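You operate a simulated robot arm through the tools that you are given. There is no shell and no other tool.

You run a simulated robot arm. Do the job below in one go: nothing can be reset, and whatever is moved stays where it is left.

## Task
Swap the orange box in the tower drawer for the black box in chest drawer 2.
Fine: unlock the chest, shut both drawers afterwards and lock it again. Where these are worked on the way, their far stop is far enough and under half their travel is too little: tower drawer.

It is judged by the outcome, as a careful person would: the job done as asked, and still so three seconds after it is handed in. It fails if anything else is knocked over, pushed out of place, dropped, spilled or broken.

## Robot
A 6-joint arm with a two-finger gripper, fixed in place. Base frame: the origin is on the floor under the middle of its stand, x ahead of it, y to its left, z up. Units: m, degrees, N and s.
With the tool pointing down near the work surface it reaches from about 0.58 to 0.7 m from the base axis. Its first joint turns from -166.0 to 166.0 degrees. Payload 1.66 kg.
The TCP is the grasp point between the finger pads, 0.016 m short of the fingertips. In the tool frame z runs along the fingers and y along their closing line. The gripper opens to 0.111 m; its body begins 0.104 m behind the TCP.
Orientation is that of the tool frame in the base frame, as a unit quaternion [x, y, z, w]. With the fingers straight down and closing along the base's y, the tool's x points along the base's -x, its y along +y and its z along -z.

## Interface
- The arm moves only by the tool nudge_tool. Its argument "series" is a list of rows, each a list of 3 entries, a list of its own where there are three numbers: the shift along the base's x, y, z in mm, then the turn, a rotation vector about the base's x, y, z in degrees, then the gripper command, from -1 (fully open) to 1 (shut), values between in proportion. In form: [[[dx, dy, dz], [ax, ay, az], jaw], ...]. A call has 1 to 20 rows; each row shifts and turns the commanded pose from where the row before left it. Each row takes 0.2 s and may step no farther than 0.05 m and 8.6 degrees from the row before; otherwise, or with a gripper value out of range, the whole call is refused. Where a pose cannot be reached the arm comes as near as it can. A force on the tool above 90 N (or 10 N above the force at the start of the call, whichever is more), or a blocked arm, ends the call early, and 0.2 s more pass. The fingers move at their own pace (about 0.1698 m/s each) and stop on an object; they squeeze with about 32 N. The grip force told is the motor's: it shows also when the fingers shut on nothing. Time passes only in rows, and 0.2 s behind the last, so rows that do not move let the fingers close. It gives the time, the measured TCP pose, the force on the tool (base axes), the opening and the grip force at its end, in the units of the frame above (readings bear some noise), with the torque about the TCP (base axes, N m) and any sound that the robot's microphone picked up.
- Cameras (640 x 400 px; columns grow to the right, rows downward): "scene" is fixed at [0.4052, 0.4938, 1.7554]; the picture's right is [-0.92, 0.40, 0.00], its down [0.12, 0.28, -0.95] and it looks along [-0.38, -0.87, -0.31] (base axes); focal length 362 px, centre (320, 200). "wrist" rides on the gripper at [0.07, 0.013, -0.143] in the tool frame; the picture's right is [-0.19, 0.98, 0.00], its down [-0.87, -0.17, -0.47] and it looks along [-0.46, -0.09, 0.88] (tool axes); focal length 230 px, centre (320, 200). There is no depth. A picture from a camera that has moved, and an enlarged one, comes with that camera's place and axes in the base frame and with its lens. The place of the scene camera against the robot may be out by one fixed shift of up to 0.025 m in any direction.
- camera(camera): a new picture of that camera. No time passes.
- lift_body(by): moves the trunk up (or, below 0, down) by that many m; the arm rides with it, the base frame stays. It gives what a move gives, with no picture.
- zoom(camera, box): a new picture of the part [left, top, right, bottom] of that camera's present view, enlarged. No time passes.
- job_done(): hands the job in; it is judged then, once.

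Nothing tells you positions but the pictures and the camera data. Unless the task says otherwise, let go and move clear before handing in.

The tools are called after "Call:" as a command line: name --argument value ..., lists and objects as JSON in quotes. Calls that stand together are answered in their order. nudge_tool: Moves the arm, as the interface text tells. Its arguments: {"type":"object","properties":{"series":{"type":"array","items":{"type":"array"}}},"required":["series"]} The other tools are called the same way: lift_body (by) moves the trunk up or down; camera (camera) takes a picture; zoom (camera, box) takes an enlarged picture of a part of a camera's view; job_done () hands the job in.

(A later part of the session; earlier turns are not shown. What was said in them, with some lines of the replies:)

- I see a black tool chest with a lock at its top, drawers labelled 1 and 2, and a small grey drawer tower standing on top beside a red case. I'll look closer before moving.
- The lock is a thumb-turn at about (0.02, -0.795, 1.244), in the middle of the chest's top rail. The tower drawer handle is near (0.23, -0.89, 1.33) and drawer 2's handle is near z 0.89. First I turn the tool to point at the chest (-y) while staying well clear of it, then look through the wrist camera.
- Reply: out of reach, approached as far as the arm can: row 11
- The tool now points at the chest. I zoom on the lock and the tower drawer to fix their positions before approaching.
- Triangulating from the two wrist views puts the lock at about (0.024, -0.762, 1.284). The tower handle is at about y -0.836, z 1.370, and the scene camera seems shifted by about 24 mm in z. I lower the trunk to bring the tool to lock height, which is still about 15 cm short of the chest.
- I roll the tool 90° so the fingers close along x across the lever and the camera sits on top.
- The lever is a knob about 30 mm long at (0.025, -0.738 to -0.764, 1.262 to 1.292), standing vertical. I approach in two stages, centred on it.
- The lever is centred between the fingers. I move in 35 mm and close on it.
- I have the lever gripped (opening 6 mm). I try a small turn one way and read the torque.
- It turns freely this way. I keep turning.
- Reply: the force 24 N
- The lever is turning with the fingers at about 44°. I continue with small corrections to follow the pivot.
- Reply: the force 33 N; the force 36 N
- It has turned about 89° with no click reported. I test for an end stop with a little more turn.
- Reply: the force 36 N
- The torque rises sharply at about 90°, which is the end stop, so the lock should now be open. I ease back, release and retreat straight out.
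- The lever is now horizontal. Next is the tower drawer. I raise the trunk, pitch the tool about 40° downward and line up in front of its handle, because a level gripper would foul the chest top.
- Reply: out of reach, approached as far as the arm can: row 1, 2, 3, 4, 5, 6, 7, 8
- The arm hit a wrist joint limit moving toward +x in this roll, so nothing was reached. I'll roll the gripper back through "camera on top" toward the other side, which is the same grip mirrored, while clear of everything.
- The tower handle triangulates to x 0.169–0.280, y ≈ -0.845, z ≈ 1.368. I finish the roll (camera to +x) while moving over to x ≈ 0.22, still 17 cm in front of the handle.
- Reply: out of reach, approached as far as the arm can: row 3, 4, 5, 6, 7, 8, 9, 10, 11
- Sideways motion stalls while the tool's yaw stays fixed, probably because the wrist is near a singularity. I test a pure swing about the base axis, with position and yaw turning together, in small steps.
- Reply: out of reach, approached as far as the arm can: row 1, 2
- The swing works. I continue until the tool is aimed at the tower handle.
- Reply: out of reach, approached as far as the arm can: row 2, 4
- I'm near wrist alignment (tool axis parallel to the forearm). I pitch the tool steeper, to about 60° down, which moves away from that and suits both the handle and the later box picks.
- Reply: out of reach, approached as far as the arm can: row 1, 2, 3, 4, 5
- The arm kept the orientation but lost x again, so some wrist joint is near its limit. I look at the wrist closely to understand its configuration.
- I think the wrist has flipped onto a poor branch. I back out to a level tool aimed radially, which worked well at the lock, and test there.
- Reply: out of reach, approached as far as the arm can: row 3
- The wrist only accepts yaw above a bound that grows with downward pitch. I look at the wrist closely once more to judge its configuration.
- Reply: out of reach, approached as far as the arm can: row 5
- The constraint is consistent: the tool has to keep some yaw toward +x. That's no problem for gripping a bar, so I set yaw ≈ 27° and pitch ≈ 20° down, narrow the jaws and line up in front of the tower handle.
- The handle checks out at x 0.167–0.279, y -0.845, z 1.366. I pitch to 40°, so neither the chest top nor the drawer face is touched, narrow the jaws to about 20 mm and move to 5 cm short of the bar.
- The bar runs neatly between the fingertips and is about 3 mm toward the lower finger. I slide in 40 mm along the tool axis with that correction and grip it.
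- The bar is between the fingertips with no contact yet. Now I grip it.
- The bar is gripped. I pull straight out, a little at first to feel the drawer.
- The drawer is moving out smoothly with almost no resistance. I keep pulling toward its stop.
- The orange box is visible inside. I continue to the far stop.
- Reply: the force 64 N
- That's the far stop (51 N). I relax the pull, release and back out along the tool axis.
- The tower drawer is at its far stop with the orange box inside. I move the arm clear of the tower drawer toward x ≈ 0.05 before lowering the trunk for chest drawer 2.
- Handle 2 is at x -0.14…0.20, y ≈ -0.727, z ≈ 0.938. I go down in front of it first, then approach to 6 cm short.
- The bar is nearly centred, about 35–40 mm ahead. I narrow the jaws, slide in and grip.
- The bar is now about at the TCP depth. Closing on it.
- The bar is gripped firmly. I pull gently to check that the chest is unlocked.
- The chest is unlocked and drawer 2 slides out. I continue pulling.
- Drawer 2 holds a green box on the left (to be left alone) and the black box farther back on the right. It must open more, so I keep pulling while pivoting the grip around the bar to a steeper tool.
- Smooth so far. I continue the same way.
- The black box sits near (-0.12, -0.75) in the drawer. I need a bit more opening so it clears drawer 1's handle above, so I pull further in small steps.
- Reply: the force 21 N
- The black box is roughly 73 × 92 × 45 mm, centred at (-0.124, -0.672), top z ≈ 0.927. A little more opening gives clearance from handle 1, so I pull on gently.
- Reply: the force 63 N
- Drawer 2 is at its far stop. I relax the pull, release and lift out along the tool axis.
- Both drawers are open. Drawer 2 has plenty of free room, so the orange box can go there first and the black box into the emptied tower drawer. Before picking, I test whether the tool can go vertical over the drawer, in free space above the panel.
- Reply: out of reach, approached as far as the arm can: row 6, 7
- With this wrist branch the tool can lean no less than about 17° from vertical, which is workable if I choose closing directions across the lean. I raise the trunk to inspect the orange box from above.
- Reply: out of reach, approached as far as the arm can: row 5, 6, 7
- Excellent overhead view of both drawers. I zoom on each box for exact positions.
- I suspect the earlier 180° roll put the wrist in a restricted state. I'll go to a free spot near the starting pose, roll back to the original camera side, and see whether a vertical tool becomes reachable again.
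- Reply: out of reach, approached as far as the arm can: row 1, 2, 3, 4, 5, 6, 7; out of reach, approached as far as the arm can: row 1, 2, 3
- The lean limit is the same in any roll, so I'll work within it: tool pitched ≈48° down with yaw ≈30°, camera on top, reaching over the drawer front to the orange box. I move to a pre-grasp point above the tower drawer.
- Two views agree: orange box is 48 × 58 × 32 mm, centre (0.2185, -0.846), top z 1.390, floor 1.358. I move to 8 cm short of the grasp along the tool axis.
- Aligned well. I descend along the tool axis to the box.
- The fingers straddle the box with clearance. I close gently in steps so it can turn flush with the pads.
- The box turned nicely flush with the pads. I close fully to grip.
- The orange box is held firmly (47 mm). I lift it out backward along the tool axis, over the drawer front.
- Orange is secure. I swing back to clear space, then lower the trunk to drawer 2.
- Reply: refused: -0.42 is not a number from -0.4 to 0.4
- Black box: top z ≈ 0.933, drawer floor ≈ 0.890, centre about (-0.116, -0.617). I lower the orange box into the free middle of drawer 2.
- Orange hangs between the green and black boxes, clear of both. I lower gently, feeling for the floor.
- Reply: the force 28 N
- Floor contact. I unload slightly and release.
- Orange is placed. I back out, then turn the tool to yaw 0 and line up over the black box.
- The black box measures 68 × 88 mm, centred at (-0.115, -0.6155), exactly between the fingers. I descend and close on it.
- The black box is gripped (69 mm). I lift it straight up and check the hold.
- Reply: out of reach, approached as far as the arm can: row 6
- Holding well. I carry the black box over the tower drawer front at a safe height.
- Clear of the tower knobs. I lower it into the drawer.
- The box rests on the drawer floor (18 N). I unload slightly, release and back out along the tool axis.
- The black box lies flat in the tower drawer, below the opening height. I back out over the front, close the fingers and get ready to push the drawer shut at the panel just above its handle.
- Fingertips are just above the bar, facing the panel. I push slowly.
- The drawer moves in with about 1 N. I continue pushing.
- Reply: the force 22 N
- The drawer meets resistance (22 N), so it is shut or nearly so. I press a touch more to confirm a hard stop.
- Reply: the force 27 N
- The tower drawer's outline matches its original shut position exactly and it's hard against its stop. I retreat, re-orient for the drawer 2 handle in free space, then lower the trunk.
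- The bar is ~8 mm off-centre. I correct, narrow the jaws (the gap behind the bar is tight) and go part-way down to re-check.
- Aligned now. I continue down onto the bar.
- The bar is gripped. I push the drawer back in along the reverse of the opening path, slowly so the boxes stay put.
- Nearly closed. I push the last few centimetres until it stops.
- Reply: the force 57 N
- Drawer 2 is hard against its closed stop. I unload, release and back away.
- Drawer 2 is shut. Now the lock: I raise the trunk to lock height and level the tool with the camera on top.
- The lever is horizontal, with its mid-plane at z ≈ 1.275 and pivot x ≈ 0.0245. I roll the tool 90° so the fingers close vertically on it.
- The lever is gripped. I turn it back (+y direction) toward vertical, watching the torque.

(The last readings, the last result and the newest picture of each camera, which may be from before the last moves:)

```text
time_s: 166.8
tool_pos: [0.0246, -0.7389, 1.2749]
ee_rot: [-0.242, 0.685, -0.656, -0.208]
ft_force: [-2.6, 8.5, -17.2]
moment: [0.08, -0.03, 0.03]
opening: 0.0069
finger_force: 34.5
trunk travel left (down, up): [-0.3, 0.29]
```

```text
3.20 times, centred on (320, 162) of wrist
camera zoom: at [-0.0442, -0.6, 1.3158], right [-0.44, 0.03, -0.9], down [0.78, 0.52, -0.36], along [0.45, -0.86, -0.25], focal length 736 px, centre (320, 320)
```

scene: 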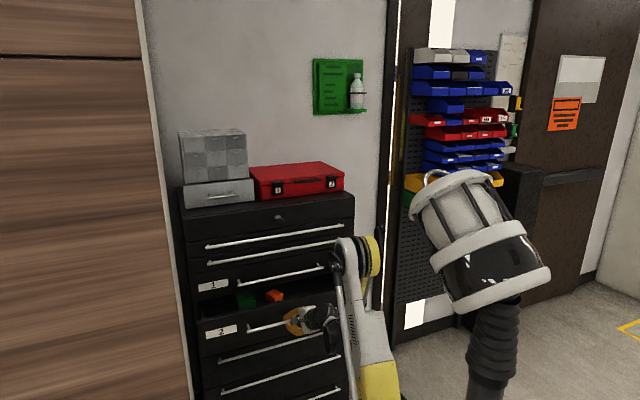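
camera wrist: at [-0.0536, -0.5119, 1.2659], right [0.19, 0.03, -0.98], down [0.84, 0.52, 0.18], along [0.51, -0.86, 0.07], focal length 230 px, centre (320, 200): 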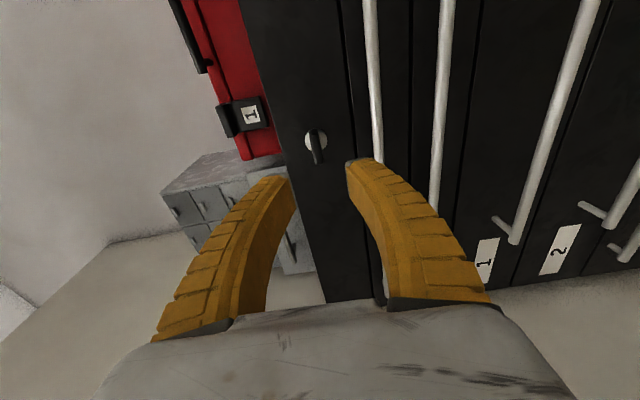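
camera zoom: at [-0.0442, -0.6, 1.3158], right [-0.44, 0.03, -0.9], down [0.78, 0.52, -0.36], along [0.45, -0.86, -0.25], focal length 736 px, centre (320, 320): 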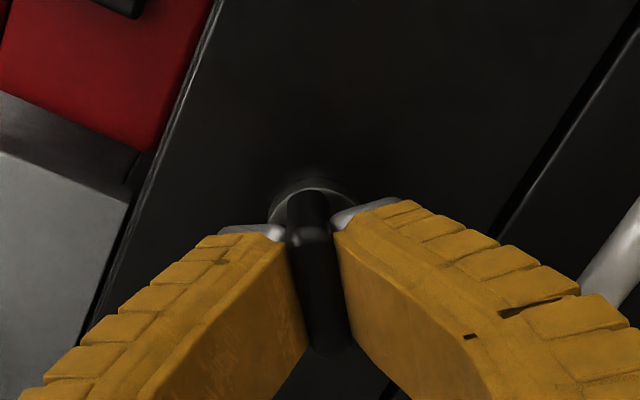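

Call:
nudge_tool --series '[[[0, 0, 0], [0, 8, 0], 1], [[0, 0, 0], [0, 8, 0], 1], [[0, 0, 0], [0, 8, 0], 1], [[0, 0, 0], [0, 8, 0], 1], [[0, 0, 0], [0, 8, 0], 1], [[0, 0, 0], [0, 8, 0], 1], [[0, 0, 0], [0, 0, 0], 1]]'

Call:
zoom --camera "wrist" --box '[220, 100, 420, 225]'

```text
time_s: 168.4
tool_pos: [0.0243, -0.7383, 1.2749]
ee_rot: [-0.492, 0.535, -0.504, -0.467]
ft_force: [43.1, 6.8, -6.8]
moment: [0.34, -0.02, 0.32]
opening: 0.006
finger_force: 34.6
out of reach, approached as far as the arm can: row 6
trunk travel left (down, up): [-0.3, 0.29]
```

```text
3.20 times, centred on (320, 162) of wrist
camera zoom: at [0.0053, -0.5996, 1.3535], right [-0.96, 0.02, -0.27], down [0.24, 0.52, -0.82], along [0.12, -0.85, -0.5], focal length 736 px, centre (320, 320)
```

zoom: 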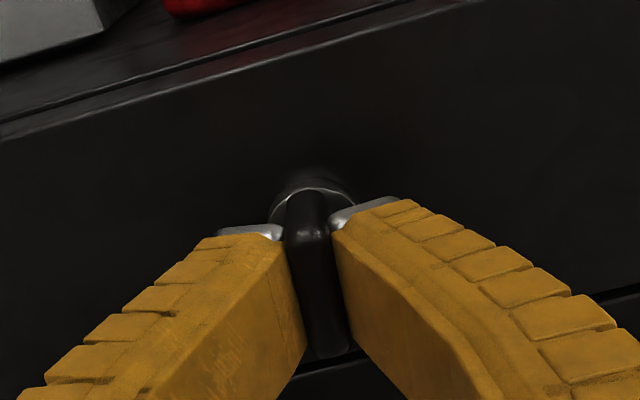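

The lever is at about 85°. The arm touched its yaw limit, so I ease pitch and yaw slightly and finish the last degrees up to the stop.

Call:
nudge_tool --series '[[[0, 0, 0], [-2.5, 0, 1.5], 1], [[0, 0, 0], [0, 3, 0], 1], [[0, 0, 0], [0, 2, 0], 1], [[0, 0, 0], [0, 0, 0], 1]]'

Call:
zoom --camera "wrist" --box '[220, 100, 420, 225]'

```text
time_s: 169.4
tool_pos: [0.0257, -0.7383, 1.2753]
ee_rot: [-0.503, 0.51, -0.503, -0.483]
ft_force: [39.6, 5.2, -2.9]
moment: [-0.05, -0.04, 0.25]
opening: 0.0059
finger_force: 33.7
trunk travel left (down, up): [-0.3, 0.29]
```

```text
3.20 times, centred on (320, 162) of wrist
camera zoom: at [0.0067, -0.5972, 1.3501], right [-0.98, -0.01, -0.22], down [0.19, 0.5, -0.85], along [0.11, -0.87, -0.48], focal length 736 px, centre (320, 320)
```

zoom: 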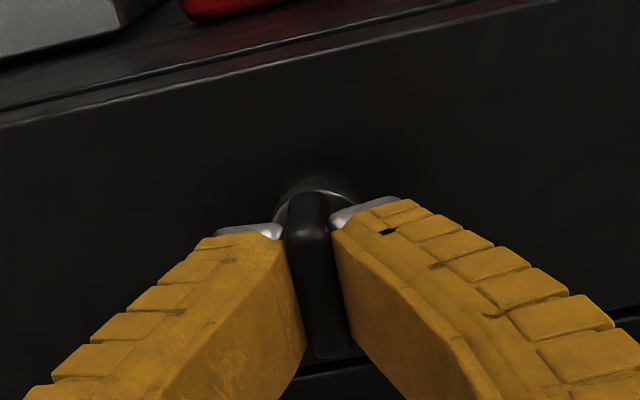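

Call:
nudge_tool --series '[[[1.5, 0, 0], [0, 0, 0], 1], [[0.5, 0, 0], [0, 2, 0], 1], [[0, 0, 0], [0, 2, 0], 1], [[0, 0, 0], [0, 0, 0], 1]]'

Call:
zoom --camera "wrist" --box '[220, 100, 420, 225]'

```text
time_s: 170.4
tool_pos: [0.0246, -0.7376, 1.2753]
ee_rot: [0.524, -0.483, 0.479, 0.512]
ft_force: [36.1, 3.9, 1.2]
moment: [-0.01, -0.54, 0.28]
opening: 0.0059
finger_force: 33.4
trunk travel left (down, up): [-0.3, 0.29]
```

```text
3.20 times, centred on (320, 162) of wrist
camera zoom: at [0.0142, -0.596, 1.3503], right [-0.99, -0.01, -0.12], down [0.1, 0.49, -0.87], along [0.06, -0.87, -0.48], focal length 736 px, centre (320, 320)
```

zoom: 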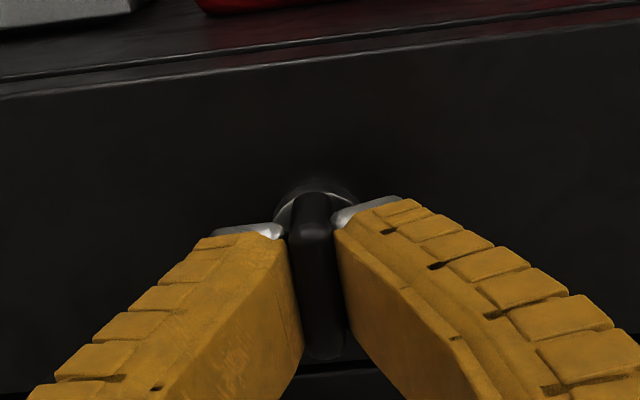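

The torque now opposes (−0.54 N·m) slightly past vertical, so the lever is at its original locked stop. I ease back, release and withdraw.

Call:
nudge_tool --series '[[[0, 0, 0], [0, -4, 0], 1], [[0, 0, 0], [0, 0, 0], 0.7], [[0, 0, 0], [0, 0, 0], 0.5], [[0, 5, 0], [0, 0, 0], 0.5], [[0, 25, 0], [0, 0, 0], 0.5], [[0, 30, 0], [0, 0, 0], 0.3], [[0, 30, 0], [0, 0, 0], 0.3], [[0, 0, 0], [0, 0, 0], 0.3]]'

Call:
zoom --camera "wrist" --box '[220, 80, 420, 205]'

Call:
zoom --camera "scene" --box '[240, 190, 320, 240]'

Call:
camera --camera "scene"

```text
time_s: 172.2
tool_pos: [0.018, -0.6481, 1.2743]
ee_rot: [0.505, -0.503, 0.497, 0.494]
ft_force: [0.4, -0.7, -0.8]
moment: [-0.01, -0.05, 0.0]
opening: 0.0412
finger_force: 1.5
trunk travel left (down, up): [-0.3, 0.29]
```

```text
3.20 times, centred on (320, 142) of wrist
camera zoom: at [0.0029, -0.5069, 1.3483], right [-0.98, 0.0, -0.19], down [0.17, 0.49, -0.86], along [0.1, -0.87, -0.48], focal length 736 px, centre (320, 384)
```

zoom: 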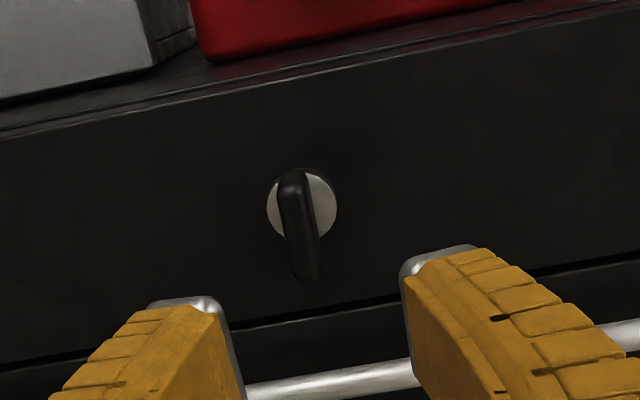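

```text
8.00 times, centred on (280, 215) of scene
camera zoom: at [0.4052, 0.4938, 1.7554], right [-0.92, 0.4, 0.0], down [0.12, 0.28, -0.95], along [-0.38, -0.87, -0.31], focal length 2897 px, centre (640, 80)
```

zoom: 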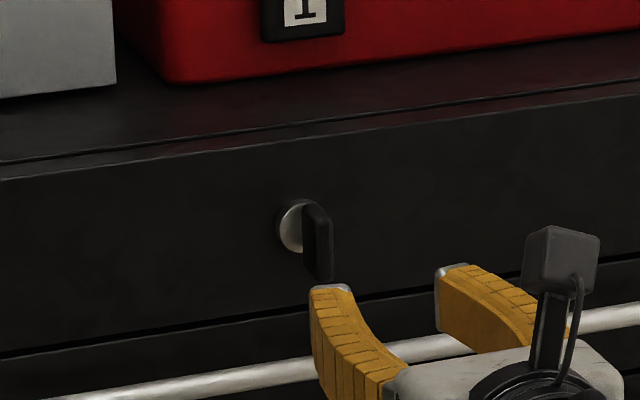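

```text
taken
```

scene: 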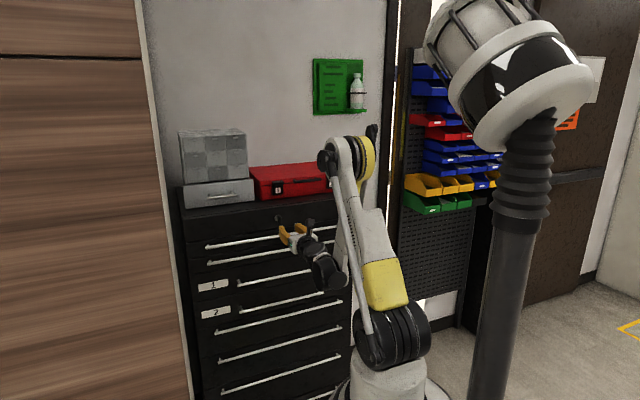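

The lever looks exactly as it did at the start (vertical, locked). I back off a bit more and do a final check of both drawers.

Call:
nudge_tool --series '[[[0, 10, 10], [0, 0, 0], 0], [[0, 0, 20], [0, 0, 0], 0], [[0, 0, 0], [0, 0, 0], 0]]'

Call:
zoom --camera "scene" --box '[170, 110, 370, 235]'

Call:
zoom --camera "scene" --box '[170, 190, 370, 315]'

Call:
zoom --camera "scene" --box '[170, 275, 370, 400]'

```text
time_s: 173.0
tool_pos: [0.0182, -0.6391, 1.3065]
ee_rot: [0.505, -0.503, 0.498, 0.495]
ft_force: [0.0, -0.4, 0.0]
moment: [0.04, 0.02, 0.0]
opening: 0.0576
finger_force: 1.3
trunk travel left (down, up): [-0.3, 0.29]
```

```text
3.20 times, centred on (270, 172) of scene
camera zoom: at [0.4052, 0.4938, 1.7554], right [-0.92, 0.4, 0.0], down [0.12, 0.28, -0.95], along [-0.38, -0.87, -0.31], focal length 1159 px, centre (480, 288)
```

zoom: 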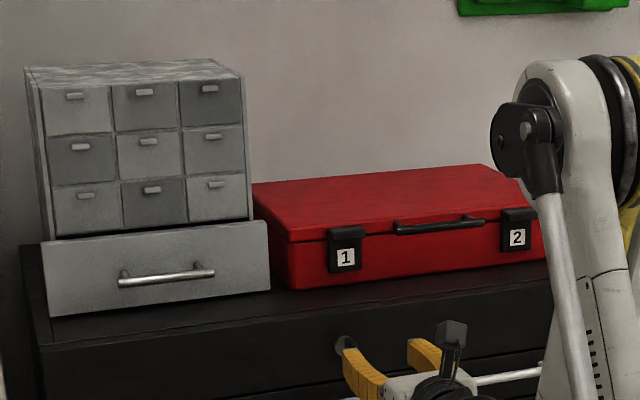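

```text
3.20 times, centred on (270, 252) of scene
camera zoom: at [0.4052, 0.4938, 1.7554], right [-0.92, 0.4, 0.0], down [0.12, 0.28, -0.95], along [-0.38, -0.87, -0.31], focal length 1159 px, centre (480, 32)
```

zoom: 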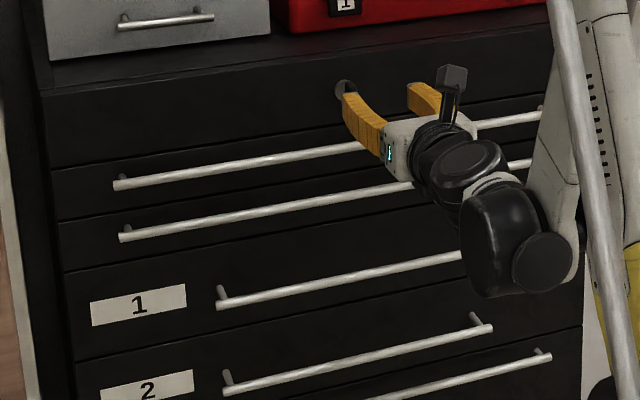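

```text
3.20 times, centred on (270, 338) of scene
camera zoom: at [0.4052, 0.4938, 1.7554], right [-0.92, 0.4, 0.0], down [0.12, 0.28, -0.95], along [-0.38, -0.87, -0.31], focal length 1159 px, centre (480, -240)
```

zoom: 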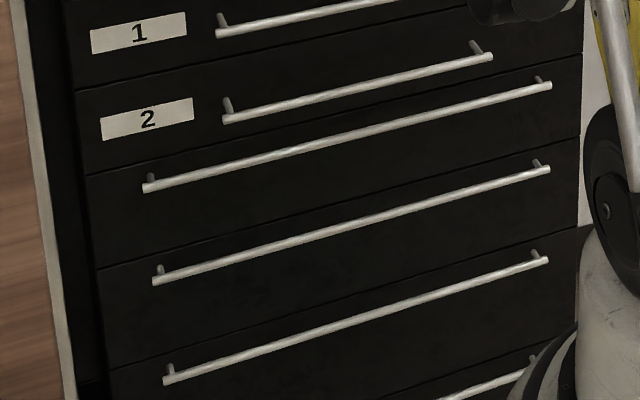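

The orange box is now in chest drawer 2 and the black box is in the tower drawer. Both drawers sit where they did at the start. The lock lever is back in its original vertical position, and the red case and tower have not moved. The gripper is clear of everything, so I hand in the job.

Call:
job_done

```text
The job is handed in.
```

The swap is done and handed in: the orange box is now in chest drawer 2 and the black box is in the tower drawer. The hand-in gave no verdict, so the result below rests on my own checks.

- **Drawers:** I pushed both shut until they met their closed stops. In the camera pictures they line up with their starting positions.
- **Lock:** I unlocked the chest by turning the lever 90°, then turned it back until it met its stop. It looks the same as at the start. I did not tug a drawer afterwards to confirm the lock holds.
- **Other items:** The green box stayed inside drawer 2, clear of where I placed the orange box. The red case and the tower look unmoved.
- **Box placement:** Both moved boxes lie flat but are turned about 30° from how the originals sat, because the wrist could not reach a straight-down grip.
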